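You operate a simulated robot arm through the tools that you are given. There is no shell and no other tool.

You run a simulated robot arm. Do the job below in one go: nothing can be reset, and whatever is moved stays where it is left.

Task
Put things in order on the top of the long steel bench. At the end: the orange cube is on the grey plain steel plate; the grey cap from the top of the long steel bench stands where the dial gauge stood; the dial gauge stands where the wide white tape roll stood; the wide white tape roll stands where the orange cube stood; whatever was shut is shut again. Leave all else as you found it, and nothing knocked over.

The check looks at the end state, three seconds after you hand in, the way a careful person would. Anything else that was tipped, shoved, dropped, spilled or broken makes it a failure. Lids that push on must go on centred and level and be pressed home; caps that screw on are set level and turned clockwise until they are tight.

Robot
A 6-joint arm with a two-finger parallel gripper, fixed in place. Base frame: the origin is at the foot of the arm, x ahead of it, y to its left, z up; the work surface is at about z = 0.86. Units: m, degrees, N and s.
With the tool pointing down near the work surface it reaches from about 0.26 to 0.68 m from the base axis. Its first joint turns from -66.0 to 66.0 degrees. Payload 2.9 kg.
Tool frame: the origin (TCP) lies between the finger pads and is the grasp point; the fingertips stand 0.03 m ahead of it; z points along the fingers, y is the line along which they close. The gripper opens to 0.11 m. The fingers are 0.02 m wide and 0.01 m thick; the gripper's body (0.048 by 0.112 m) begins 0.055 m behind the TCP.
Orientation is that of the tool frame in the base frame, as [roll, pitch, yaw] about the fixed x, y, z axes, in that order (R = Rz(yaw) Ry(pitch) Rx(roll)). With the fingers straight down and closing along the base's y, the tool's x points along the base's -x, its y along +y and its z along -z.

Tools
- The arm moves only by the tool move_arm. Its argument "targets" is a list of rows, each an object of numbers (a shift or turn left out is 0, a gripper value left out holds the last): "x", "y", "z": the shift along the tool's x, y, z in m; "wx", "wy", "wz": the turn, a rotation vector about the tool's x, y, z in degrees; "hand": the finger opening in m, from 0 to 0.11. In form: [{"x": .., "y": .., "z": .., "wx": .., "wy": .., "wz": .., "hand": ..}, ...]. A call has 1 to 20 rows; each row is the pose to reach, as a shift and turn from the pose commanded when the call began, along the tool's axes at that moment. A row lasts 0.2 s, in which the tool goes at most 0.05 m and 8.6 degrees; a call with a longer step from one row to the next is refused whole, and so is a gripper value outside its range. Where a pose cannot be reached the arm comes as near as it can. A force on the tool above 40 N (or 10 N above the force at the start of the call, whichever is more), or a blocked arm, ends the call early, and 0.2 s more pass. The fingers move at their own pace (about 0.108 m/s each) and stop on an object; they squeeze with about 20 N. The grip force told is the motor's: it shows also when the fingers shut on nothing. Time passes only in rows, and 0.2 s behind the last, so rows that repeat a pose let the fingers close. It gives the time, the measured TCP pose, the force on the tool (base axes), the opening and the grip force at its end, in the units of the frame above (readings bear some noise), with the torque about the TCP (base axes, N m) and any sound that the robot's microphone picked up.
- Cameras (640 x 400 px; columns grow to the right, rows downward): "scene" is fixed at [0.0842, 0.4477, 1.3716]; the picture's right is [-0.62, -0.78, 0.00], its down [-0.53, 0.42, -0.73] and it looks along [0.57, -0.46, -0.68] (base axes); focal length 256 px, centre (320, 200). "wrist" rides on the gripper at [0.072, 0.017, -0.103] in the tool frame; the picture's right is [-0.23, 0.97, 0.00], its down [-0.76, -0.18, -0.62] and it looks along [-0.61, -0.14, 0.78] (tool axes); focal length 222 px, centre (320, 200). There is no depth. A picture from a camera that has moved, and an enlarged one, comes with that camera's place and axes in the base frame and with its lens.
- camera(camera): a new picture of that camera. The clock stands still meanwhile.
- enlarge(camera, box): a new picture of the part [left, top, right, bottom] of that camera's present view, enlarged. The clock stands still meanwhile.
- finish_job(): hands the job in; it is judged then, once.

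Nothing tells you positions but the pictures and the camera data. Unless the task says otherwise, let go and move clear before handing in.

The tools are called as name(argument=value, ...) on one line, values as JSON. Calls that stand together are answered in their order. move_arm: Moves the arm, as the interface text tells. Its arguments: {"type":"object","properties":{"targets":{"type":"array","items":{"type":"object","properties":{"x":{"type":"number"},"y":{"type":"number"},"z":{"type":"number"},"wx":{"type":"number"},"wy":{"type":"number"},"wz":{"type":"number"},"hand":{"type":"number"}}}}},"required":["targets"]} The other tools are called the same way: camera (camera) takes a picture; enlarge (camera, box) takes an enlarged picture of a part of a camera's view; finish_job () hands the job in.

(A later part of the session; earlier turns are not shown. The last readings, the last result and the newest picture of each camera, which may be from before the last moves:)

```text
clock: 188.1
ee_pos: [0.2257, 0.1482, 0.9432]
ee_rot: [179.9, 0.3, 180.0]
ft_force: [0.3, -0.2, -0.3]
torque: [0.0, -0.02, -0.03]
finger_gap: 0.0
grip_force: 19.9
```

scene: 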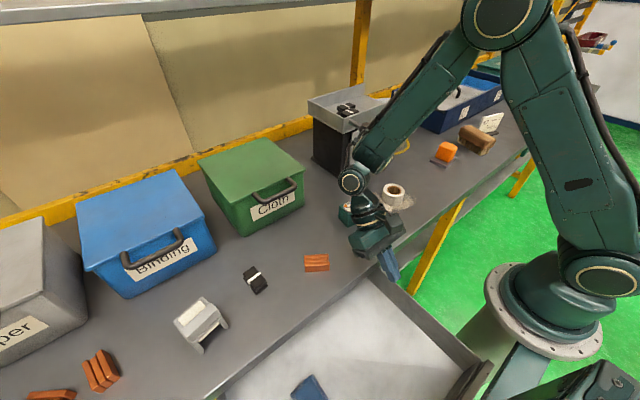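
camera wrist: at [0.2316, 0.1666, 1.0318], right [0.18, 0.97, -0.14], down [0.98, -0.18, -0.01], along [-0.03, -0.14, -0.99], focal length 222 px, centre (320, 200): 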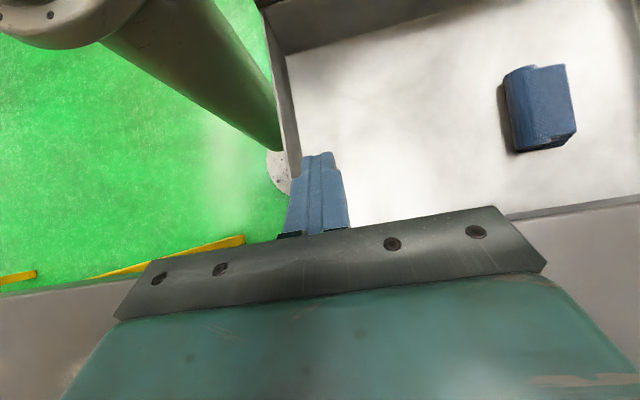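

move_arm(targets=[{"y": 0.035, "x": 0.01}, {"y": 0.07, "x": 0.03}, {"y": 0.097, "x": 0.06}, {"y": 0.097, "x": 0.098}, {"y": 0.097, "x": 0.098, "z": 0.04}, {"y": 0.097, "x": 0.098, "z": 0.075}, {"y": 0.097, "x": 0.098, "z": 0.095}, {"y": 0.097, "x": 0.098, "z": 0.104}, {"y": 0.097, "x": 0.098, "z": 0.104}])

move_arm(targets=[{"z": 0.001}, {"z": 0.002}, {"z": 0.003}, {"z": 0.004}])

```text
clock: 190.1
ee_pos: [0.1289, 0.2471, 0.8388]
ee_rot: [179.9, 0.2, 180.0]
ft_force: [0.5, 0.5, -1.3]
torque: [0.0, 0.03, 0.02]
finger_gap: 0.0
grip_force: 20.2
```

```text
clock: 191.1
ee_pos: [0.1285, 0.2466, 0.8338]
ee_rot: [179.9, 0.3, 179.9]
ft_force: [0.7, -0.1, 1.0]
torque: [0.01, 0.01, 0.01]
finger_gap: 0.0
grip_force: 19.7
```

move_arm(targets=[{"z": 0.001}, {"z": 0.002}])

```text
clock: 191.7
ee_pos: [0.1293, 0.2461, 0.8322]
ee_rot: [179.9, 0.1, 179.9]
ft_force: [0.0, -0.9, 0.6]
torque: [0.0, -0.03, 0.0]
finger_gap: 0.0
grip_force: 20.0
```

move_arm(targets=[{"z": 0.001}, {"z": 0.0015}])

move_arm(targets=[{"z": 0.0005}, {"z": 0.001}])

```text
clock: 192.3
ee_pos: [0.1311, 0.2455, 0.8307]
ee_rot: [180.0, 0.2, 180.0]
ft_force: [0.4, 1.6, 1.0]
torque: [0.0, -0.03, 0.03]
finger_gap: 0.0
grip_force: 20.2
```

```text
clock: 192.9
ee_pos: [0.1292, 0.2469, 0.83]
ee_rot: [-180.0, 0.2, 180.0]
ft_force: [-0.3, -0.3, -0.4]
torque: [-0.05, -0.01, 0.04]
finger_gap: 0.0
grip_force: 20.0
```

move_arm(targets=[{"z": 0.001}, {"z": 0.002}])

move_arm(targets=[{"z": 0.001}, {"z": 0.002}])

```text
clock: 193.5
ee_pos: [0.1297, 0.2477, 0.8269]
ee_rot: [180.0, 0.1, -180.0]
ft_force: [0.2, 0.2, -0.7]
torque: [0.0, -0.01, 0.01]
finger_gap: 0.0
grip_force: 19.8
```

```text
clock: 194.1
ee_pos: [0.1299, 0.247, 0.826]
ee_rot: [179.8, 0.2, 180.0]
ft_force: [0.2, -0.2, 0.2]
torque: [0.02, -0.04, -0.02]
finger_gap: 0.0
grip_force: 20.5
```

move_arm(targets=[{"z": 0.001}, {"z": 0.002}])

move_arm(targets=[{"z": 0.001}, {"z": 0.002}])

move_arm(targets=[{"z": 0.001}, {"z": 0.002}])

```text
clock: 194.7
ee_pos: [0.1274, 0.2454, 0.824]
ee_rot: [179.9, 0.3, 179.9]
ft_force: [0.2, -0.5, -0.1]
torque: [0.0, 0.01, 0.01]
finger_gap: 0.0
grip_force: 19.8
```

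```text
clock: 195.3
ee_pos: [0.1285, 0.2465, 0.8211]
ee_rot: [180.0, 0.3, 180.0]
ft_force: [-0.1, -0.2, -0.1]
torque: [0.02, 0.01, 0.0]
finger_gap: 0.0001
grip_force: 20.3
```

```text
clock: 195.9
ee_pos: [0.1291, 0.2468, 0.8191]
ee_rot: [180.0, 0.2, 179.9]
ft_force: [0.4, -0.7, 0.6]
torque: [-0.02, 0.0, -0.02]
finger_gap: 0.0
grip_force: 20.6
```

enlarge(camera="scene", box=[260, 230, 520, 400])

camera(camera="wrist")

```text
2.35 times, centred on (390, 315) of scene
camera zoom: at [0.0842, 0.4477, 1.3716], right [-0.62, -0.78, 0.0], down [-0.53, 0.42, -0.73], along [0.57, -0.46, -0.68], focal length 602 px, centre (155, -71)
```

zoom: 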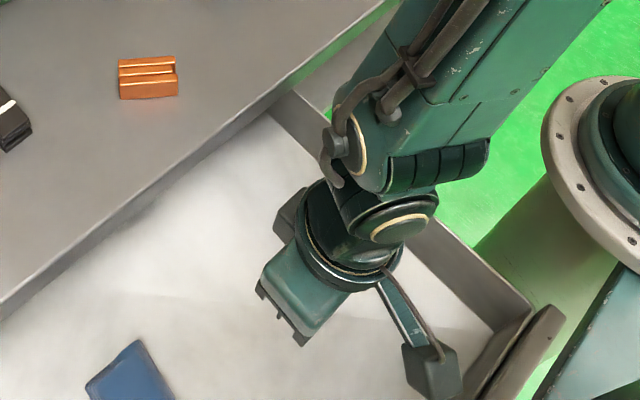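

```text
taken
camera wrist: at [0.055, 0.2633, 0.9227], right [0.23, 0.97, 0.0], down [0.76, -0.18, 0.63], along [0.61, -0.14, -0.78], focal length 222 px, centre (320, 200)
```

wrist: 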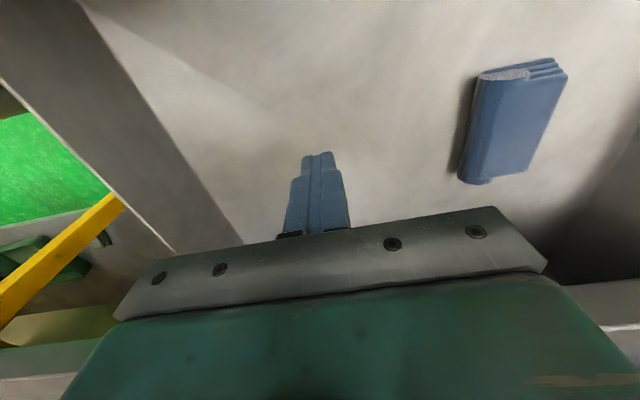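

enlarge(camera="wrist", box=[480, 120, 640, 330])

enlarge(camera="wrist", box=[0, 180, 260, 370])

```text
1.90 times, centred on (560, 225) of wrist
camera zoom: at [0.055, 0.2633, 0.9227], right [0.23, 0.97, 0.0], down [0.76, -0.18, 0.63], along [0.61, -0.14, -0.78], focal length 423 px, centre (-137, 152)
```

zoom: 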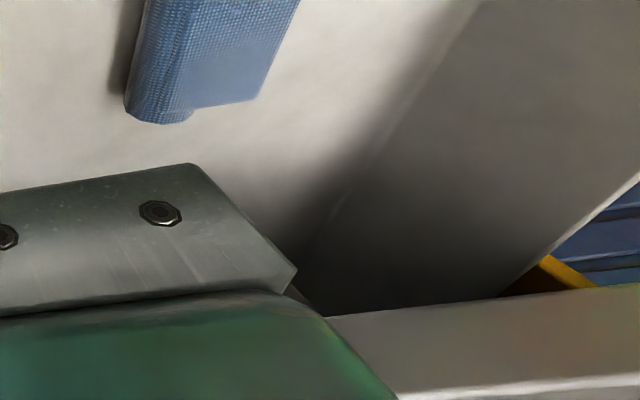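

```text
2.11 times, centred on (130, 275) of wrist
camera zoom: at [0.055, 0.2633, 0.9227], right [0.23, 0.97, 0.0], down [0.76, -0.18, 0.63], along [0.61, -0.14, -0.78], focal length 468 px, centre (720, 42)
```

zoom: 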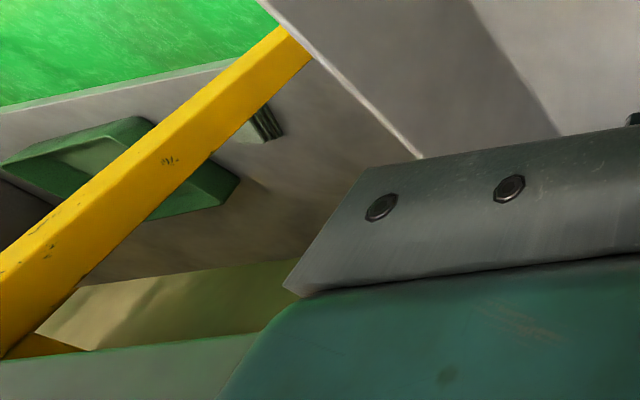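

move_arm(targets=[{"z": 0.002}, {"z": 0.004}, {"z": 0.006}])

move_arm(targets=[{"z": 0.002}, {"z": 0.004}, {"z": 0.006}])

move_arm(targets=[{"z": 0.002}, {"z": 0.004}, {"z": 0.006}])

```text
clock: 196.7
ee_pos: [0.1306, 0.2458, 0.8147]
ee_rot: [179.9, 0.2, -179.9]
ft_force: [1.0, -0.6, 0.4]
torque: [0.03, -0.01, 0.0]
finger_gap: 0.0
grip_force: 20.4
```

```text
clock: 197.5
ee_pos: [0.1282, 0.2468, 0.8096]
ee_rot: [179.9, 0.3, 179.9]
ft_force: [0.0, -0.2, -0.2]
torque: [0.01, 0.0, 0.02]
finger_gap: 0.0
grip_force: 20.1
```

```text
clock: 198.3
ee_pos: [0.1286, 0.248, 0.8026]
ee_rot: [179.9, 0.2, 179.9]
ft_force: [-0.1, -0.1, -0.1]
torque: [-0.01, 0.0, 0.04]
finger_gap: 0.0
grip_force: 19.5
```

move_arm(targets=[{"z": 0.003}, {"z": 0.006}, {"z": 0.009}, {"z": 0.012}])

move_arm(targets=[{"z": 0.002}, {"z": 0.004}, {"z": 0.006}])

move_arm(targets=[{"z": 0.002}, {"z": 0.004}, {"z": 0.006}])

```text
clock: 199.3
ee_pos: [0.1298, 0.2475, 0.7898]
ee_rot: [179.9, 0.2, 180.0]
ft_force: [0.4, -0.1, -0.6]
torque: [0.01, 0.03, -0.03]
finger_gap: 0.0001
grip_force: 20.3
```

```text
clock: 200.1
ee_pos: [0.1296, 0.2472, 0.7828]
ee_rot: [179.8, 0.3, 179.9]
ft_force: [0.1, -0.2, -0.4]
torque: [0.0, 0.03, 0.01]
finger_gap: 0.0
grip_force: 20.2
```

```text
clock: 200.9
ee_pos: [0.1293, 0.2468, 0.7774]
ee_rot: [179.9, 0.1, -179.9]
ft_force: [0.3, 0.3, 0.1]
torque: [-0.04, -0.05, 0.0]
finger_gap: 0.0
grip_force: 19.7
```

camera(camera="wrist")

enlarge(camera="wrist", box=[240, 60, 640, 240])

```text
taken
camera wrist: at [0.0555, 0.2626, 0.8804], right [0.23, 0.97, 0.0], down [0.76, -0.18, 0.63], along [0.61, -0.14, -0.78], focal length 222 px, centre (320, 200)
```

wrist: 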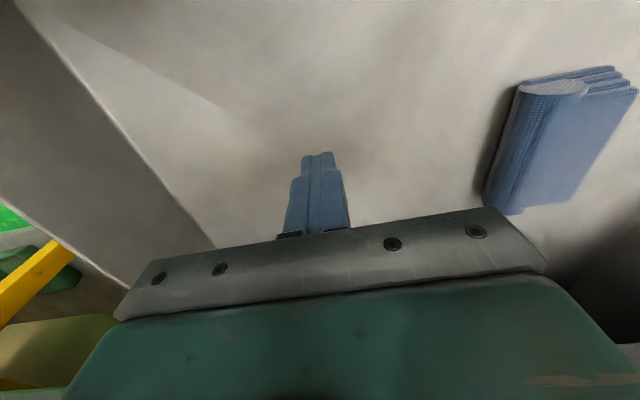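

```text
1.60 times, centred on (440, 150) of wrist
camera zoom: at [0.0555, 0.2626, 0.8804], right [0.23, 0.97, 0.0], down [0.76, -0.18, 0.63], along [0.61, -0.14, -0.78], focal length 355 px, centre (128, 280)
```

zoom: 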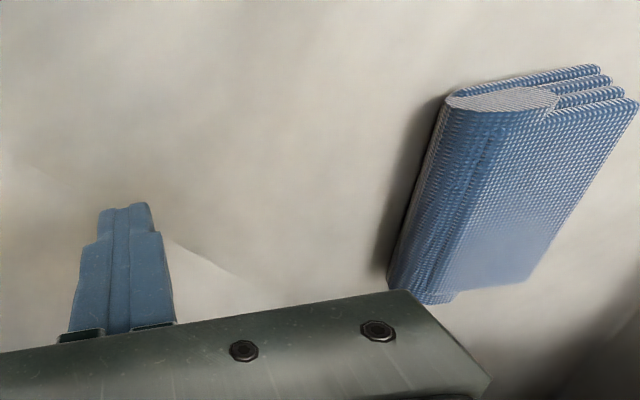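

move_arm(targets=[{"z": 0.001}, {"z": 0.002}, {"z": 0.003}])

move_arm(targets=[{"z": 0.001}, {"z": 0.002}, {"z": 0.003}])

move_arm(targets=[{"z": 0.001}, {"z": 0.002}, {"z": 0.003}])

```text
clock: 201.7
ee_pos: [0.1289, 0.248, 0.7741]
ee_rot: [179.8, 0.2, 179.9]
ft_force: [0.1, 0.1, -0.5]
torque: [-0.03, -0.01, 0.02]
finger_gap: 0.0002
grip_force: 20.0
```

```text
clock: 202.5
ee_pos: [0.128, 0.2474, 0.773]
ee_rot: [179.8, 0.2, -180.0]
ft_force: [0.9, 0.5, 0.0]
torque: [-0.01, 0.0, -0.02]
finger_gap: 0.0
grip_force: 20.3
```

```text
clock: 203.3
ee_pos: [0.1286, 0.2463, 0.7688]
ee_rot: [179.9, 0.3, -180.0]
ft_force: [-0.4, -0.3, -0.3]
torque: [0.01, 0.01, -0.01]
finger_gap: 0.0
grip_force: 19.8
```

move_arm(targets=[{"z": 0.001}, {"z": 0.002}, {"z": 0.003}, {"z": 0.004}])

move_arm(targets=[{"z": 0.001}, {"z": 0.002}, {"z": 0.003}])

move_arm(targets=[{"z": 0.001}, {"z": 0.002}, {"z": 0.003}])

```text
clock: 204.3
ee_pos: [0.1294, 0.2475, 0.7655]
ee_rot: [179.9, 0.2, -180.0]
ft_force: [1.1, -0.8, 0.4]
torque: [0.01, 0.05, -0.02]
finger_gap: 0.0
grip_force: 20.2
```

```text
clock: 205.1
ee_pos: [0.1293, 0.2471, 0.7629]
ee_rot: [179.8, 0.2, 180.0]
ft_force: [-0.9, 0.4, -0.1]
torque: [0.01, -0.01, 0.03]
finger_gap: 0.0001
grip_force: 20.1
```

```text
clock: 205.9
ee_pos: [0.1291, 0.2467, 0.7591]
ee_rot: [179.9, 0.2, 180.0]
ft_force: [-0.6, 0.1, 0.2]
torque: [0.0, 0.02, 0.0]
finger_gap: 0.0
grip_force: 19.8
```

move_arm(targets=[{"z": 0.002}, {"z": 0.004}, {"z": 0.006}, {"z": 0.008}])

move_arm(targets=[{"z": 0.001}, {"z": 0.002}, {"z": 0.003}])

move_arm(targets=[{"z": 0.001}, {"z": 0.002}, {"z": 0.003}])

move_arm(targets=[{"z": 0.001}, {"z": 0.002}, {"z": 0.003}])

```text
clock: 206.9
ee_pos: [0.1298, 0.2471, 0.752]
ee_rot: [179.8, 0.3, -179.9]
ft_force: [0.0, -1.0, 3.7]
torque: [-0.06, 0.06, 0.07]
finger_gap: 0.0001
grip_force: 19.8
stopped in row 4: the force on the tool passed its limit at 51 N (the readings are from after the stop); the commanded pose is now the measured one
```

```text
clock: 207.4
ee_pos: [0.1288, 0.2464, 0.7533]
ee_rot: [179.7, 0.3, 179.9]
ft_force: [-0.4, -2.1, 4.5]
torque: [-0.04, 0.07, 0.03]
finger_gap: 0.0001
grip_force: 19.7
stopped in row 2: the force on the tool passed its limit at 47 N (the readings are from after the stop); the commanded pose is now the measured one
```

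```text
clock: 207.9
ee_pos: [0.129, 0.247, 0.7528]
ee_rot: [179.7, 0.3, 179.9]
ft_force: [-1.1, -1.4, 4.3]
torque: [-0.08, 0.04, 0.05]
finger_gap: 0.0
grip_force: 19.4
stopped in row 2: the force on the tool passed its limit at 48 N (the readings are from after the stop); the commanded pose is now the measured one
```

```text
clock: 208.5
ee_pos: [0.1298, 0.2458, 0.7525]
ee_rot: [179.6, 0.3, -180.0]
ft_force: [0.3, -1.7, 4.2]
torque: [-0.07, 0.06, 0.03]
finger_gap: 0.0
grip_force: 19.3
stopped in row 2: the force on the tool passed its limit at 48 N (the readings are from after the stop); the commanded pose is now the measured one
```

The fingertips now rest on the drawer floor with a light force. I'll drag the drawer inwards by friction.

move_arm(targets=[{"x": -0.01}, {"x": -0.02}, {"x": -0.03}, {"x": -0.04}, {"x": -0.05}, {"x": -0.06}, {"x": -0.07}, {"x": -0.08}, {"x": -0.09}, {"x": -0.098}, {"x": -0.098}])

enlarge(camera="scene", box=[260, 230, 520, 400])

```text
clock: 210.7
ee_pos: [0.2197, 0.2469, 0.7548]
ee_rot: [179.7, -0.5, -179.8]
ft_force: [-7.4, -0.5, 2.9]
torque: [-0.09, -0.89, -0.06]
finger_gap: 0.0
grip_force: 20.2
stopped in row 11: the force on the tool passed its limit at 45 N (the readings are from after the stop); the commanded pose is now the measured one
```

```text
2.35 times, centred on (390, 315) of scene
camera zoom: at [0.084, 0.4477, 1.3716], right [-0.62, -0.78, 0.0], down [-0.53, 0.42, -0.73], along [0.57, -0.46, -0.68], focal length 602 px, centre (155, -71)
```

zoom: 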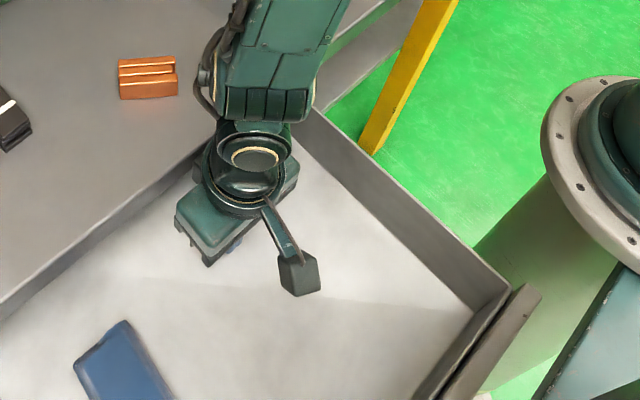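

The drawer moved only a little by friction. I'll come out and instead grip the drawer's right side wall with the fingers tilted back.

move_arm(targets=[{"x": 0.01, "z": -0.002}, {"x": 0.02, "z": -0.01}, {"x": 0.02, "z": -0.04}, {"x": 0.02, "z": -0.08}, {"x": 0.02, "z": -0.12}, {"x": 0.02, "z": -0.16}, {"x": 0.02, "z": -0.2}, {"x": 0.02, "z": -0.2}])

camera(camera="wrist")

enlarge(camera="scene", box=[260, 230, 520, 400])

```text
clock: 212.5
ee_pos: [0.2007, 0.2462, 0.9554]
ee_rot: [179.7, -0.4, -179.8]
ft_force: [0.3, 0.7, -1.0]
torque: [-0.01, -0.03, 0.0]
finger_gap: 0.0
grip_force: 20.1
```

```text
taken
camera wrist: at [0.1282, 0.2618, 1.0595], right [0.22, 0.97, 0.0], down [0.77, -0.18, 0.62], along [0.6, -0.14, -0.79], focal length 222 px, centre (320, 200)
```

wrist: 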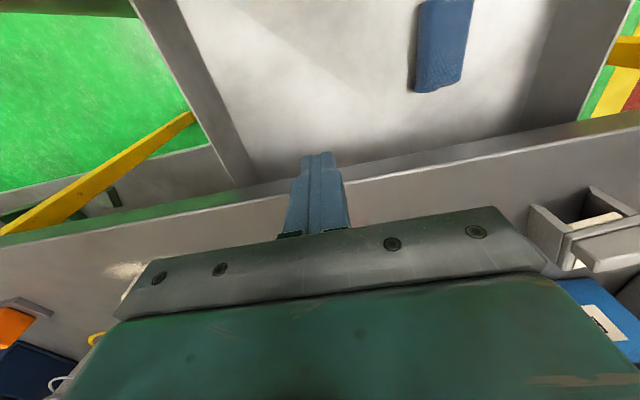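

```text
2.35 times, centred on (390, 315) of scene
camera zoom: at [0.0842, 0.4477, 1.3716], right [-0.62, -0.78, 0.0], down [-0.53, 0.42, -0.73], along [0.57, -0.46, -0.68], focal length 602 px, centre (155, -71)
```

zoom: 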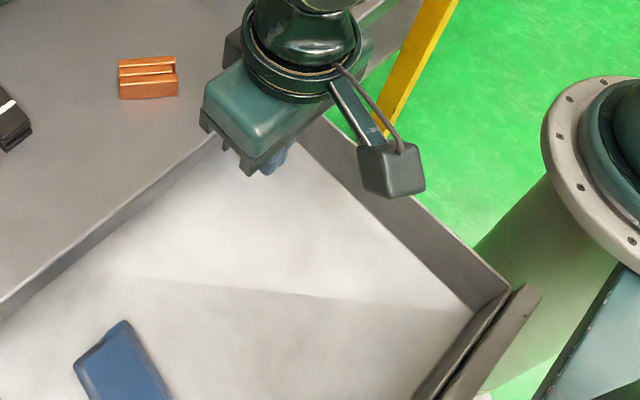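

I'll push the drawer shut from the outside of its front, with the fingers tilted back 45° so that the arm stays in range.

move_arm(targets=[{"x": 0.03, "wy": 8, "y": 0.003}, {"x": 0.06, "wy": 16, "y": 0.003}, {"x": 0.09, "wy": 24, "y": 0.003}, {"x": 0.12, "wy": 32, "y": 0.003}, {"x": 0.15, "wy": 40, "y": 0.003}, {"x": 0.18, "wy": 45, "y": 0.003}, {"x": 0.213, "wy": 45, "y": 0.003}, {"x": 0.213, "wy": 45, "y": 0.003}])

camera(camera="wrist")

```text
clock: 214.1
ee_pos: [0.0131, 0.249, 0.9546]
ee_rot: [179.5, -43.8, 179.9]
ft_force: [43.2, -18.2, 28.7]
torque: [-0.47, 0.11, 0.81]
finger_gap: 0.0
grip_force: 20.2
stopped in row 7: the force on the tool passed its limit at 158 N (the readings are from after the stop); the commanded pose is now the measured one
```

```text
taken
camera wrist: at [0.0309, 0.2655, 1.0798], right [0.17, 0.97, -0.15], down [0.98, -0.19, -0.08], along [-0.1, -0.14, -0.99], focal length 222 px, centre (320, 200)
```

wrist: 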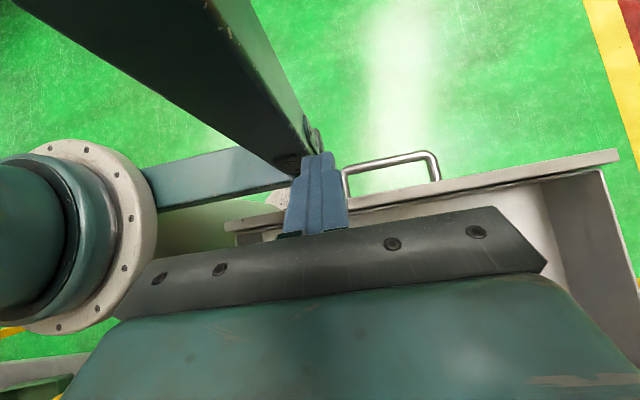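

The fingertips met the robot's own stand beam, so I'll back off at once.

move_arm(targets=[{"x": -0.007, "z": -0.02}, {"x": -0.0141, "z": -0.0424}, {"x": -0.03, "z": -0.06}, {"x": -0.03, "z": -0.06}])

camera(camera="wrist")

camera(camera="scene")

```text
clock: 215.1
ee_pos: [0.0713, 0.2493, 0.9779]
ee_rot: [179.5, -44.2, -180.0]
ft_force: [-0.2, 0.9, 0.5]
torque: [-0.01, 0.0, -0.02]
finger_gap: 0.0
grip_force: 19.9
```

```text
taken
camera wrist: at [0.0901, 0.2652, 1.1015], right [0.17, 0.97, -0.15], down [0.98, -0.18, -0.08], along [-0.11, -0.13, -0.98], focal length 222 px, centre (320, 200)
```

wrist: 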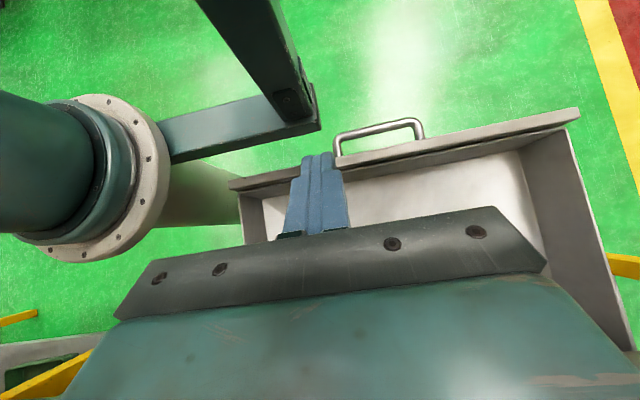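

```text
taken
```

scene: 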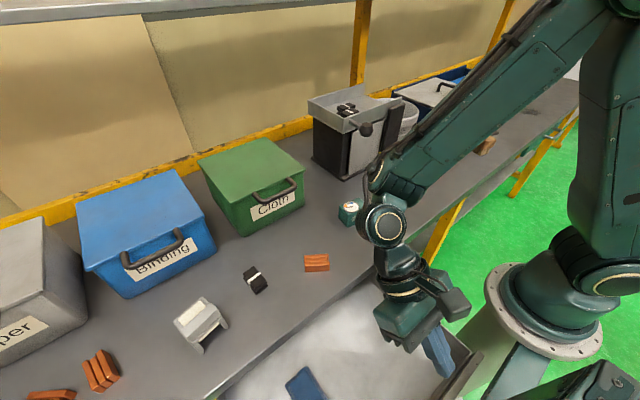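

enlarge(camera="wrist", box=[150, 60, 350, 250])

enlarge(camera="scene", box=[380, 240, 500, 400])

```text
2.11 times, centred on (250, 155) of wrist
camera zoom: at [0.0901, 0.2652, 1.1015], right [0.17, 0.97, -0.15], down [0.98, -0.18, -0.08], along [-0.11, -0.13, -0.98], focal length 468 px, centre (467, 295)
```

zoom: 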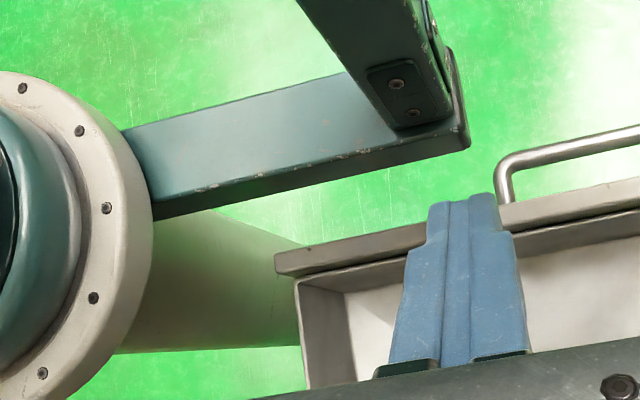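

```text
2.50 times, centred on (440, 320) of scene
camera zoom: at [0.0842, 0.4477, 1.3716], right [-0.62, -0.78, 0.0], down [-0.53, 0.42, -0.73], along [0.57, -0.46, -0.68], focal length 639 px, centre (20, -100)
```

zoom: 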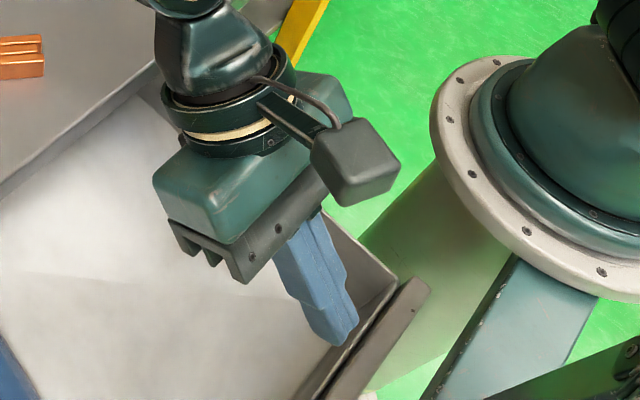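

The mast beam stands in front of the drawer, so I'll use the drawer's right side wall. I'll move over it with the hand slightly open.

move_arm(targets=[{"x": -0.02, "z": -0.02, "y": -0.02}, {"x": -0.04, "z": -0.03, "y": -0.05}, {"x": -0.06, "z": -0.03, "y": -0.09, "hand": 0.05}, {"x": -0.0616, "z": -0.0208, "y": -0.125, "hand": 0.05}, {"x": -0.0616, "z": -0.0208, "y": -0.143, "hand": 0.05}, {"x": -0.0616, "z": -0.0208, "y": -0.143, "hand": 0.05}])

camera(camera="wrist")

enlarge(camera="scene", box=[360, 220, 500, 400])

```text
clock: 216.5
ee_pos: [0.1288, 0.1062, 0.9497]
ee_rot: [179.5, -44.0, 180.0]
ft_force: [0.2, 0.1, -0.9]
torque: [0.01, 0.0, 0.0]
finger_gap: 0.05
grip_force: 0.0
```

```text
taken
camera wrist: at [0.1482, 0.1222, 1.0739], right [0.17, 0.97, -0.15], down [0.98, -0.18, -0.08], along [-0.11, -0.13, -0.98], focal length 222 px, centre (320, 200)
```

wrist: 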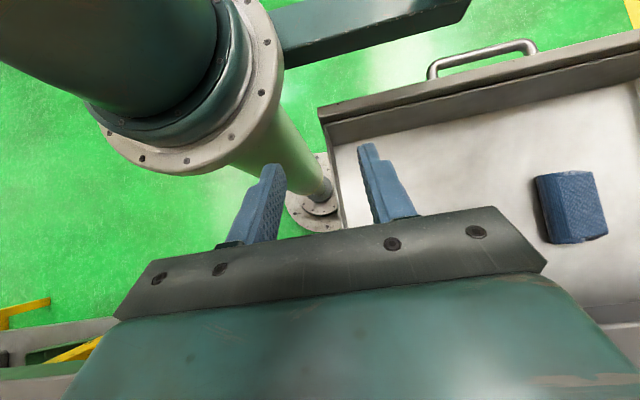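

```text
2.22 times, centred on (430, 310) of scene
camera zoom: at [0.0842, 0.4477, 1.3716], right [-0.62, -0.78, 0.0], down [-0.53, 0.42, -0.73], along [0.57, -0.46, -0.68], focal length 568 px, centre (76, -44)
```

zoom: 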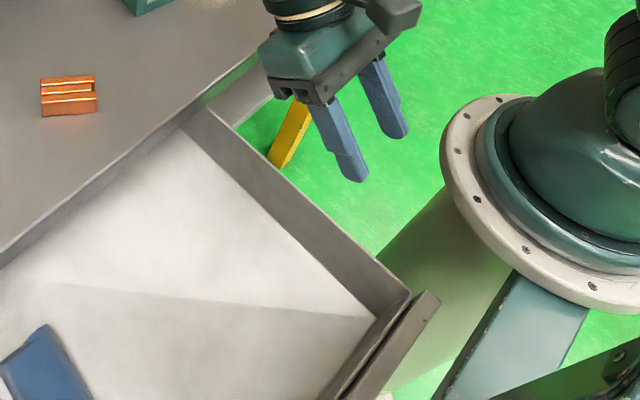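

enlarge(camera="wrist", box=[230, 90, 430, 230])

```text
2.86 times, centred on (330, 160) of wrist
camera zoom: at [0.1482, 0.1222, 1.0739], right [0.17, 0.97, -0.15], down [0.98, -0.18, -0.08], along [-0.11, -0.13, -0.98], focal length 635 px, centre (291, 314)
```

zoom: 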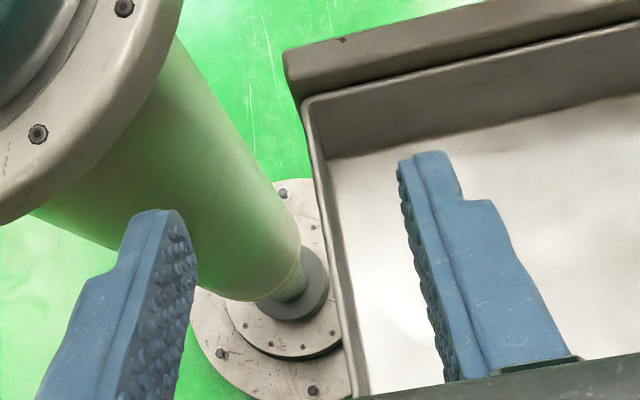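

move_arm(targets=[{"x": -0.0116, "z": -0.0113, "y": 0.001}, {"x": -0.0325, "z": 0.0102, "y": 0.001}, {"x": -0.0534, "z": 0.0317, "y": 0.001}, {"x": -0.0743, "z": 0.0532, "y": 0.001}, {"x": -0.0917, "z": 0.0711, "y": 0.001}, {"x": -0.1022, "z": 0.0819, "y": 0.001}, {"x": -0.1092, "z": 0.0891, "y": 0.001}, {"x": -0.1162, "z": 0.0963, "y": 0.001}, {"x": -0.1162, "z": 0.0963, "y": 0.001}])

enlarge(camera="wrist", box=[230, 90, 430, 230])

enlarge(camera="scene", box=[360, 220, 500, 400])

```text
clock: 218.5
ee_pos: [0.1463, 0.1082, 0.7984]
ee_rot: [179.4, -44.0, 180.0]
ft_force: [0.6, 0.3, -0.4]
torque: [0.01, 0.02, 0.01]
finger_gap: 0.0502
grip_force: 0.1
```

```text
2.86 times, centred on (330, 160) of wrist
camera zoom: at [0.1652, 0.1241, 0.9223], right [0.17, 0.97, -0.15], down [0.98, -0.18, -0.08], along [-0.11, -0.13, -0.98], focal length 635 px, centre (291, 314)
```

zoom: 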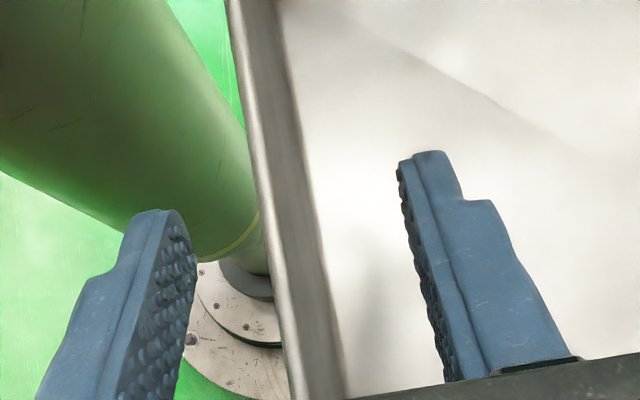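

```text
2.22 times, centred on (430, 310) of scene
camera zoom: at [0.0842, 0.4477, 1.3716], right [-0.62, -0.78, 0.0], down [-0.53, 0.42, -0.73], along [0.57, -0.46, -0.68], focal length 568 px, centre (76, -44)
```

zoom: 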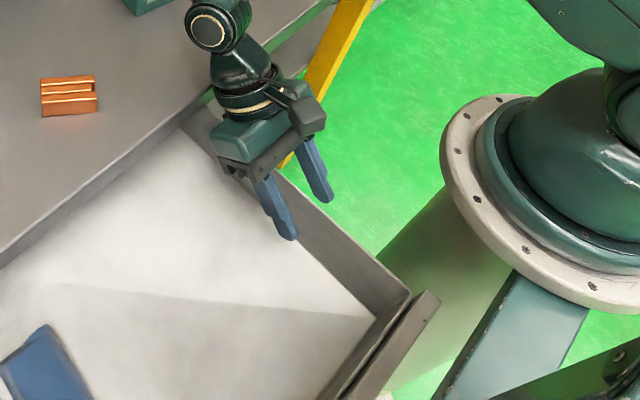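

move_arm(targets=[{"hand": 0.03}, {"hand": 0.01}, {"hand": 0.0}, {"hand": 0.0}])

enlarge(camera="wrist", box=[230, 90, 430, 230])

```text
clock: 219.5
ee_pos: [0.1464, 0.1081, 0.7979]
ee_rot: [179.8, -44.0, 179.9]
ft_force: [1.5, -20.1, -0.4]
torque: [-0.65, -0.4, 1.39]
finger_gap: 0.0039
grip_force: 43.6
```

```text
2.86 times, centred on (330, 160) of wrist
camera zoom: at [0.165, 0.1231, 0.9223], right [0.17, 0.97, -0.16], down [0.98, -0.18, -0.08], along [-0.11, -0.14, -0.98], focal length 635 px, centre (291, 314)
```

zoom: 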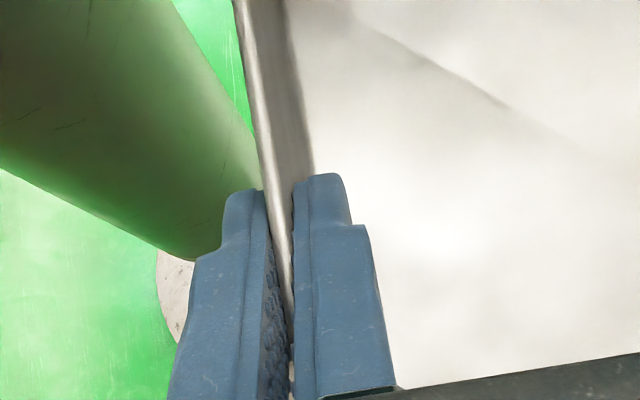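

The wall is gripped, so I'll push the drawer in.

move_arm(targets=[{"y": -0.002}, {"y": -0.003, "x": -0.0072, "z": -0.007}, {"y": -0.003, "x": -0.0143, "z": -0.0139}, {"y": -0.003, "x": -0.0215, "z": -0.0209}, {"y": -0.003, "x": -0.0287, "z": -0.0279}, {"y": -0.003, "x": -0.0359, "z": -0.0349}, {"y": -0.003, "x": -0.0402, "z": -0.039}, {"y": -0.003, "x": -0.0402, "z": -0.039}])

enlarge(camera="scene", box=[300, 220, 500, 400])

```text
clock: 220.3
ee_pos: [0.1595, 0.1065, 0.7992]
ee_rot: [178.9, -44.4, -179.4]
ft_force: [-12.2, 7.9, 4.8]
torque: [-1.29, -3.65, 1.1]
finger_gap: 0.0038
grip_force: 44.1
stopped in row 4: the force on the tool passed its limit at 57 N (the readings are from after the stop); the commanded pose is now the measured one
```

```text
2.22 times, centred on (400, 310) of scene
camera zoom: at [0.0838, 0.4479, 1.3716], right [-0.62, -0.78, 0.0], down [-0.53, 0.42, -0.73], along [0.57, -0.46, -0.68], focal length 568 px, centre (142, -44)
```

zoom: 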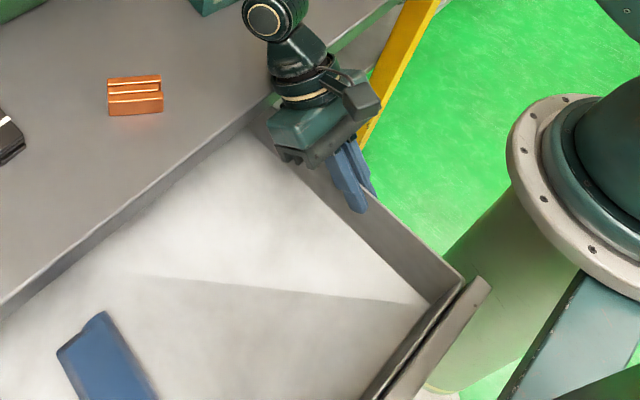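

The wrist met the bench lip, so I'll release, and re-grip higher on the wall with a 30° tilt that clears the bench.

move_arm(targets=[{"hand": 0.03}, {"hand": 0.05}, {"hand": 0.05}])

move_arm(targets=[{"x": 0.014, "z": -0.0143}, {"x": 0.0279, "z": -0.0287}, {"x": 0.0418, "z": -0.043}, {"x": 0.05, "z": -0.036, "wy": -7}, {"x": 0.056, "z": -0.029, "wy": -14}, {"x": 0.056, "z": -0.029, "wy": -14}])

enlarge(camera="wrist", box=[230, 90, 430, 230])

```text
clock: 221.1
ee_pos: [0.1601, 0.1078, 0.8]
ee_rot: [178.7, -44.6, -179.3]
ft_force: [-13.9, 7.9, 13.6]
torque: [-0.54, -2.21, 0.83]
finger_gap: 0.05
grip_force: 0.1
```

```text
clock: 222.5
ee_pos: [0.1414, 0.105, 0.8587]
ee_rot: [179.1, -30.4, -179.8]
ft_force: [0.5, -0.3, 0.3]
torque: [-0.01, 0.0, 0.01]
finger_gap: 0.0502
grip_force: 0.1
```

```text
2.86 times, centred on (330, 160) of wrist
camera zoom: at [0.1299, 0.1203, 0.9847], right [0.2, 0.97, -0.1], down [0.97, -0.18, 0.15], along [0.13, -0.13, -0.98], focal length 635 px, centre (291, 314)
```

zoom: 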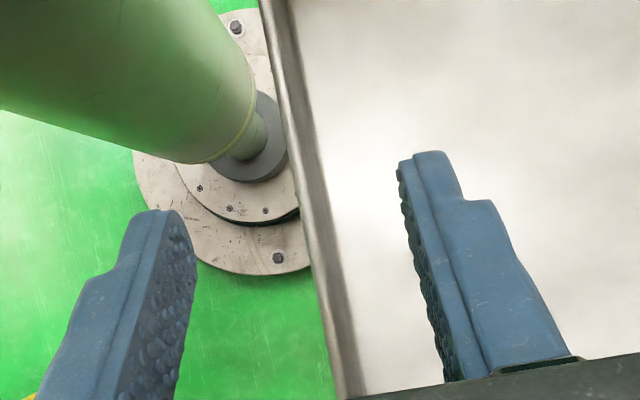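

move_arm(targets=[{"x": -0.008, "z": 0.0134, "y": 0.001}, {"x": -0.0155, "z": 0.0268, "y": 0.001}, {"x": -0.0155, "z": 0.0268, "y": 0.001, "hand": 0.03}, {"x": -0.0155, "z": 0.0268, "y": 0.001, "hand": 0.01}, {"x": -0.0155, "z": 0.0268, "y": 0.001, "hand": 0.0}, {"x": -0.0155, "z": 0.0268, "y": 0.001, "hand": 0.0}])

```text
clock: 223.9
ee_pos: [0.1409, 0.1065, 0.8267]
ee_rot: [179.2, -30.6, -179.8]
ft_force: [-0.7, -3.5, -5.9]
torque: [-0.25, -0.09, 0.29]
finger_gap: 0.0035
grip_force: 43.6
```

move_arm(targets=[{"x": -0.0087, "z": -0.005}, {"x": -0.0173, "z": -0.01}, {"x": -0.026, "z": -0.015}, {"x": -0.0346, "z": -0.02}, {"x": -0.0433, "z": -0.025}, {"x": -0.052, "z": -0.03}, {"x": -0.0606, "z": -0.035}, {"x": -0.0693, "z": -0.04}, {"x": -0.0779, "z": -0.045}, {"x": -0.0866, "z": -0.05}, {"x": -0.0866, "z": -0.05}])

enlarge(camera="scene", box=[260, 220, 500, 400])

```text
clock: 225.4
ee_pos: [0.193, 0.1063, 0.8289]
ee_rot: [179.1, -32.0, -179.6]
ft_force: [-9.8, 2.0, 4.9]
torque: [-0.41, -2.59, 0.18]
finger_gap: 0.004
grip_force: 43.7
stopped in row 7: the force on the tool passed its limit at 48 N (the readings are from after the stop); the commanded pose is now the measured one
```

```text
2.22 times, centred on (380, 310) of scene
camera zoom: at [0.0839, 0.4477, 1.3716], right [-0.62, -0.78, 0.0], down [-0.53, 0.42, -0.73], along [0.57, -0.46, -0.68], focal length 568 px, centre (187, -44)
```

zoom: 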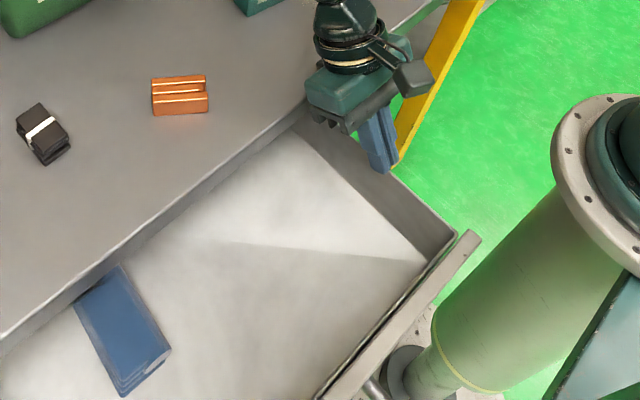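

move_arm(targets=[{"x": 0.0035, "z": 0.002}, {"x": 0.0035, "z": 0.002, "hand": 0.03}, {"x": 0.0035, "z": 0.002, "hand": 0.05}, {"x": 0.0112, "z": -0.011, "wy": -1.5}, {"x": 0.0185, "z": -0.024, "wy": -1.5}, {"x": 0.0399, "z": -0.0115, "wy": -1.5}, {"x": 0.0485, "z": -0.0065, "wy": -1.5}, {"x": 0.0405, "z": 0.0068, "wy": -1.5}, {"x": 0.033, "z": 0.0195, "wy": -1.5}, {"x": 0.033, "z": 0.0195, "wy": -1.5}])

enlarge(camera="wrist", box=[230, 90, 430, 230])

```text
clock: 227.6
ee_pos: [0.1548, 0.1068, 0.8298]
ee_rot: [179.2, -30.4, -179.8]
ft_force: [-0.3, 0.4, -0.7]
torque: [0.02, -0.01, 0.0]
finger_gap: 0.05
grip_force: 0.0
```

```text
2.86 times, centred on (330, 160) of wrist
camera zoom: at [0.1433, 0.1215, 0.9563], right [0.2, 0.97, -0.1], down [0.97, -0.18, 0.15], along [0.13, -0.13, -0.98], focal length 635 px, centre (291, 314)
```

zoom: 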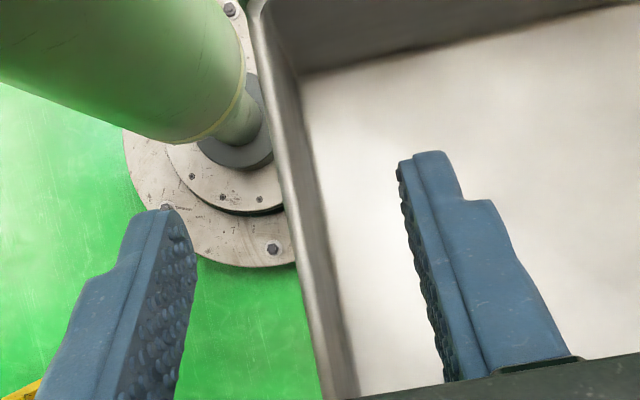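

move_arm(targets=[{"x": 0.0104, "z": 0.006}, {"x": 0.0094, "z": 0.0077}, {"x": 0.0094, "z": 0.0077, "hand": 0.03}, {"x": 0.0094, "z": 0.0077, "hand": 0.01}, {"x": 0.0094, "z": 0.0077, "hand": 0.0}, {"x": 0.0094, "z": 0.0077, "hand": 0.0}])

move_arm(targets=[{"x": -0.0087, "z": -0.005}, {"x": -0.0173, "z": -0.01}, {"x": -0.026, "z": -0.015}, {"x": -0.0346, "z": -0.02}, {"x": -0.039, "z": -0.0225}, {"x": -0.039, "z": -0.0225}])

enlarge(camera="scene", box=[260, 220, 500, 400])

```text
clock: 229.0
ee_pos: [0.1426, 0.1062, 0.8277]
ee_rot: [179.2, -30.3, -179.7]
ft_force: [1.0, -4.6, -0.8]
torque: [-0.2, -0.14, 0.21]
finger_gap: 0.0035
grip_force: 43.5
```

```text
clock: 230.4
ee_pos: [0.1889, 0.1061, 0.8274]
ee_rot: [179.1, -30.5, -179.7]
ft_force: [-2.6, -7.8, 12.2]
torque: [-0.29, 1.19, 0.26]
finger_gap: 0.0036
grip_force: 43.8
```

```text
2.22 times, centred on (380, 310) of scene
camera zoom: at [0.0842, 0.4475, 1.3717], right [-0.62, -0.78, 0.0], down [-0.53, 0.42, -0.73], along [0.57, -0.46, -0.68], focal length 568 px, centre (187, -44)
```

zoom: 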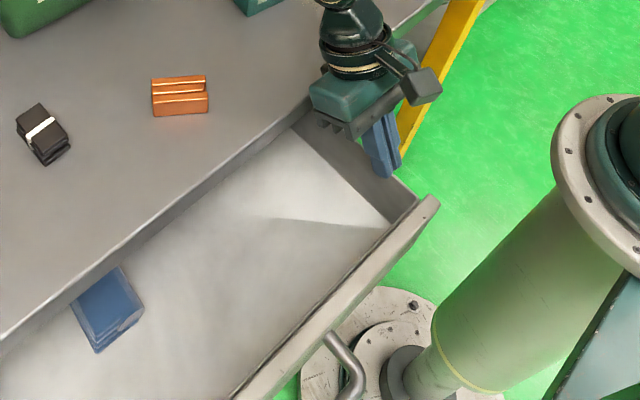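

move_arm(targets=[{"x": 0.002, "z": 0.001, "hand": 0.03}, {"x": 0.002, "z": 0.001, "hand": 0.05}, {"x": 0.002, "z": 0.001, "hand": 0.05}, {"x": 0.009, "z": -0.012, "wy": -3}, {"x": 0.017, "z": -0.025, "wy": -6}, {"x": 0.0317, "z": -0.0165, "wy": -10}, {"x": 0.0247, "z": -0.0045, "wy": -10}, {"x": 0.0177, "z": 0.0085, "wy": -10}, {"x": 0.0177, "z": 0.0085, "wy": -10}])

enlarge(camera="wrist", box=[230, 90, 430, 230])

```text
clock: 232.4
ee_pos: [0.1705, 0.1061, 0.8294]
ee_rot: [179.2, -20.3, -179.9]
ft_force: [0.2, 0.5, -0.6]
torque: [-0.02, 0.04, -0.02]
finger_gap: 0.05
grip_force: 0.0
```

```text
2.86 times, centred on (330, 160) of wrist
camera zoom: at [0.137, 0.1205, 0.9515], right [0.22, 0.97, -0.07], down [0.93, -0.18, 0.32], along [0.3, -0.13, -0.95], focal length 635 px, centre (291, 314)
```

zoom: 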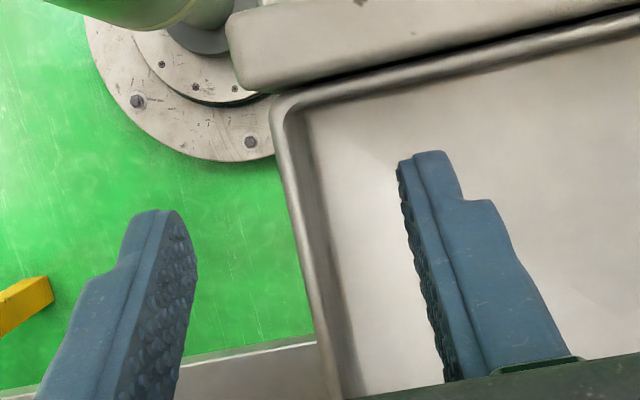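

move_arm(targets=[{"z": 0.001}, {"z": 0.001, "hand": 0.03}, {"z": 0.001, "hand": 0.01}, {"z": 0.001, "hand": 0.0}, {"z": 0.001, "hand": 0.0}])

move_arm(targets=[{"x": -0.0094, "z": -0.0034}, {"x": -0.0188, "z": -0.0068}, {"x": -0.0282, "z": -0.0103}, {"x": -0.0376, "z": -0.0137}, {"x": -0.047, "z": -0.0171}, {"x": -0.0564, "z": -0.0205}, {"x": -0.0658, "z": -0.0239}, {"x": -0.0658, "z": -0.0239}])

enlarge(camera="scene", box=[260, 220, 500, 400])

```text
clock: 233.6
ee_pos: [0.1696, 0.1075, 0.8293]
ee_rot: [179.1, -20.3, -179.8]
ft_force: [-1.1, 6.2, -2.3]
torque: [0.11, 0.17, 0.23]
finger_gap: 0.0036
grip_force: 44.2
```

```text
clock: 235.4
ee_pos: [0.2387, 0.1062, 0.8273]
ee_rot: [179.2, -20.4, -179.9]
ft_force: [0.1, -7.6, 29.5]
torque: [-0.26, 0.0, 0.3]
finger_gap: 0.0039
grip_force: 43.4
```

```text
2.22 times, centred on (380, 310) of scene
camera zoom: at [0.084, 0.4474, 1.3717], right [-0.62, -0.78, 0.0], down [-0.53, 0.42, -0.73], along [0.57, -0.46, -0.68], focal length 568 px, centre (187, -44)
```

zoom: 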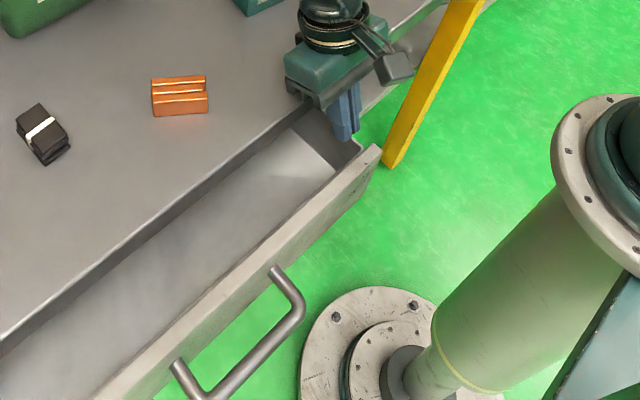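

move_arm(targets=[{"hand": 0.03}, {"hand": 0.05}, {"x": 0.0103, "z": -0.0282, "hand": 0.05}, {"x": 0.02, "z": -0.06, "hand": 0.05}, {"x": 0.03, "z": -0.09, "wy": -7, "hand": 0.03}, {"x": 0.04, "z": -0.1, "wy": -14, "hand": 0.0}, {"x": 0.04, "z": -0.1, "wy": -20, "hand": 0.0}, {"x": 0.04, "z": -0.1, "wy": -20, "hand": 0.0}])

```text
clock: 237.2
ee_pos: [0.2356, 0.1066, 0.9366]
ee_rot: [179.2, -0.3, 179.8]
ft_force: [0.3, 0.1, -0.4]
torque: [0.0, -0.01, 0.01]
finger_gap: 0.0
grip_force: 19.8
```

move_arm(targets=[{"y": 0.04}, {"y": 0.08, "x": 0.01}, {"y": 0.115, "x": 0.03}, {"y": 0.134, "x": 0.06}, {"y": 0.134, "x": 0.083}, {"y": 0.134, "x": 0.083, "z": 0.04}, {"y": 0.134, "x": 0.083, "z": 0.08}, {"y": 0.134, "x": 0.083, "z": 0.115}, {"y": 0.134, "x": 0.083, "z": 0.135}, {"y": 0.134, "x": 0.083, "z": 0.135}])

enlarge(camera="scene", box=[260, 220, 500, 400])

```text
clock: 239.4
ee_pos: [0.1509, 0.2419, 0.8027]
ee_rot: [179.1, -0.3, 179.9]
ft_force: [0.2, 0.2, -0.4]
torque: [-0.03, 0.01, -0.02]
finger_gap: 0.0
grip_force: 20.3
```

```text
2.22 times, centred on (380, 310) of scene
camera zoom: at [0.0842, 0.4477, 1.3716], right [-0.62, -0.78, 0.0], down [-0.53, 0.42, -0.73], along [0.57, -0.46, -0.68], focal length 568 px, centre (187, -44)
```

zoom: 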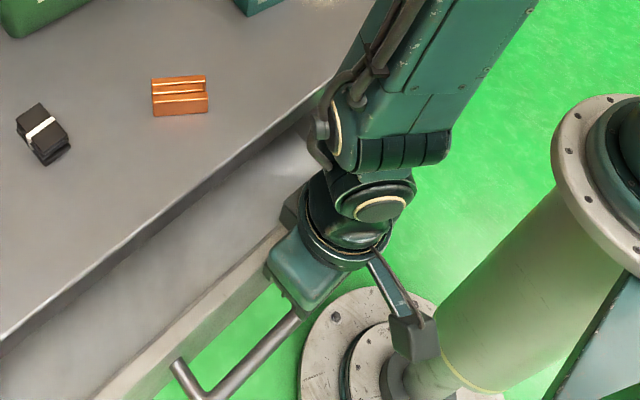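

move_arm(targets=[{"x": -0.01}, {"x": -0.02}, {"x": -0.03}, {"x": -0.04}, {"x": -0.05}, {"x": -0.06}, {"x": -0.07}, {"x": -0.08}, {"x": -0.086}, {"x": -0.086}])

enlarge(camera="scene", box=[260, 220, 500, 400])

```text
clock: 241.6
ee_pos: [0.2387, 0.2395, 0.8027]
ee_rot: [179.2, -0.3, 180.0]
ft_force: [0.2, -0.1, -0.1]
torque: [0.0, -0.01, -0.01]
finger_gap: 0.0
grip_force: 20.3
```

```text
2.22 times, centred on (380, 310) of scene
camera zoom: at [0.0842, 0.4477, 1.3716], right [-0.62, -0.78, 0.0], down [-0.53, 0.42, -0.73], along [0.57, -0.46, -0.68], focal length 568 px, centre (187, -44)
```

zoom: 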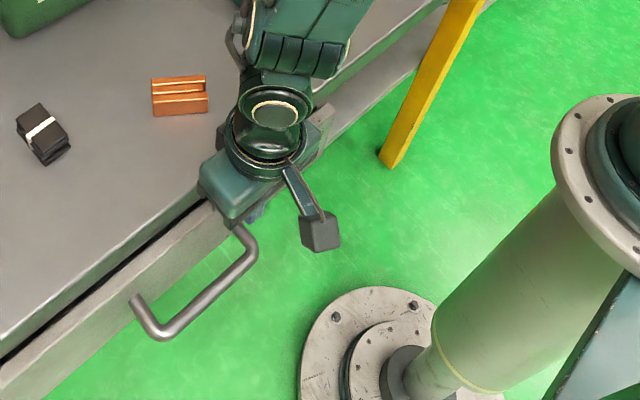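

move_arm(targets=[{"x": 0.03}, {"x": 0.055}, {"x": 0.055, "z": -0.04}, {"x": 0.055, "z": -0.08}, {"x": 0.055, "z": -0.08, "y": 0.035}, {"x": 0.055, "z": -0.08, "y": 0.07}, {"x": 0.055, "z": -0.04, "y": 0.07}, {"x": 0.055, "z": -0.01, "y": 0.07}, {"x": 0.055, "z": 0.007, "y": 0.07}, {"x": 0.055, "z": 0.007, "y": 0.07}])

enlarge(camera="scene", box=[260, 240, 420, 400])

```text
clock: 243.8
ee_pos: [0.1839, 0.3117, 0.7955]
ee_rot: [179.2, -0.3, 179.8]
ft_force: [1.3, -0.5, -0.5]
torque: [-0.02, -0.04, 0.0]
finger_gap: 0.0001
grip_force: 19.5
```

```text
2.50 times, centred on (340, 320) of scene
camera zoom: at [0.0842, 0.4477, 1.3716], right [-0.62, -0.78, 0.0], down [-0.53, 0.42, -0.73], along [0.57, -0.46, -0.68], focal length 639 px, centre (270, -100)
```

zoom: 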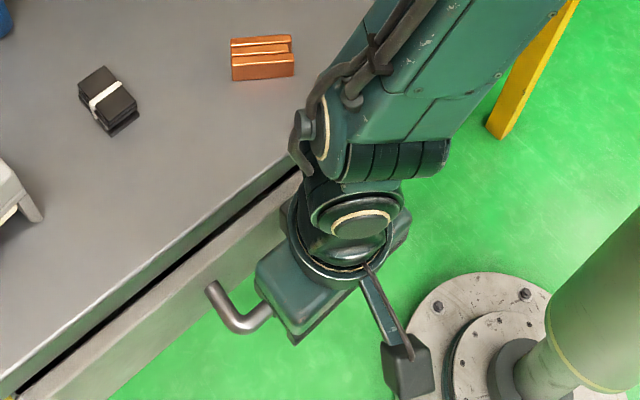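

Now push the handle bar until the drawer is fully home.

move_arm(targets=[{"x": -0.01}, {"x": -0.018}, {"x": -0.024}, {"x": -0.03}, {"x": -0.036}, {"x": -0.042}, {"x": -0.048}, {"x": -0.052}, {"x": -0.052}])

enlarge(camera="scene", box=[220, 260, 400, 400])

```text
clock: 245.3
ee_pos: [0.2185, 0.3103, 0.7966]
ee_rot: [179.3, -1.2, -179.8]
ft_force: [-7.9, 0.4, 2.6]
torque: [-0.07, -0.59, -0.13]
finger_gap: 0.0
grip_force: 19.8
stopped in row 7: the force on the tool passed its limit at 50 N (the readings are from after the stop); the commanded pose is now the measured one
```

```text
2.86 times, centred on (310, 330) of scene
camera zoom: at [0.084, 0.4477, 1.3716], right [-0.62, -0.78, 0.0], down [-0.53, 0.42, -0.73], along [0.57, -0.46, -0.68], focal length 731 px, centre (349, -171)
```

zoom: 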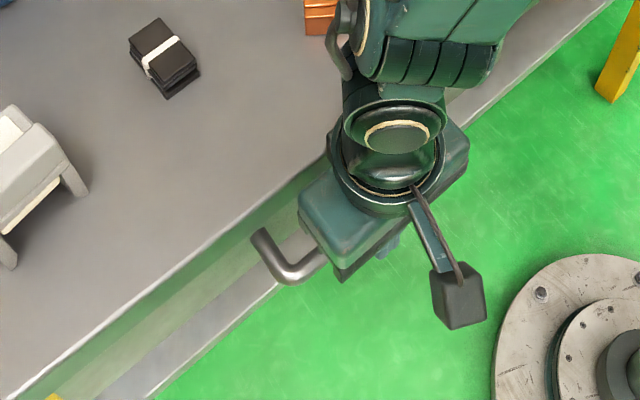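

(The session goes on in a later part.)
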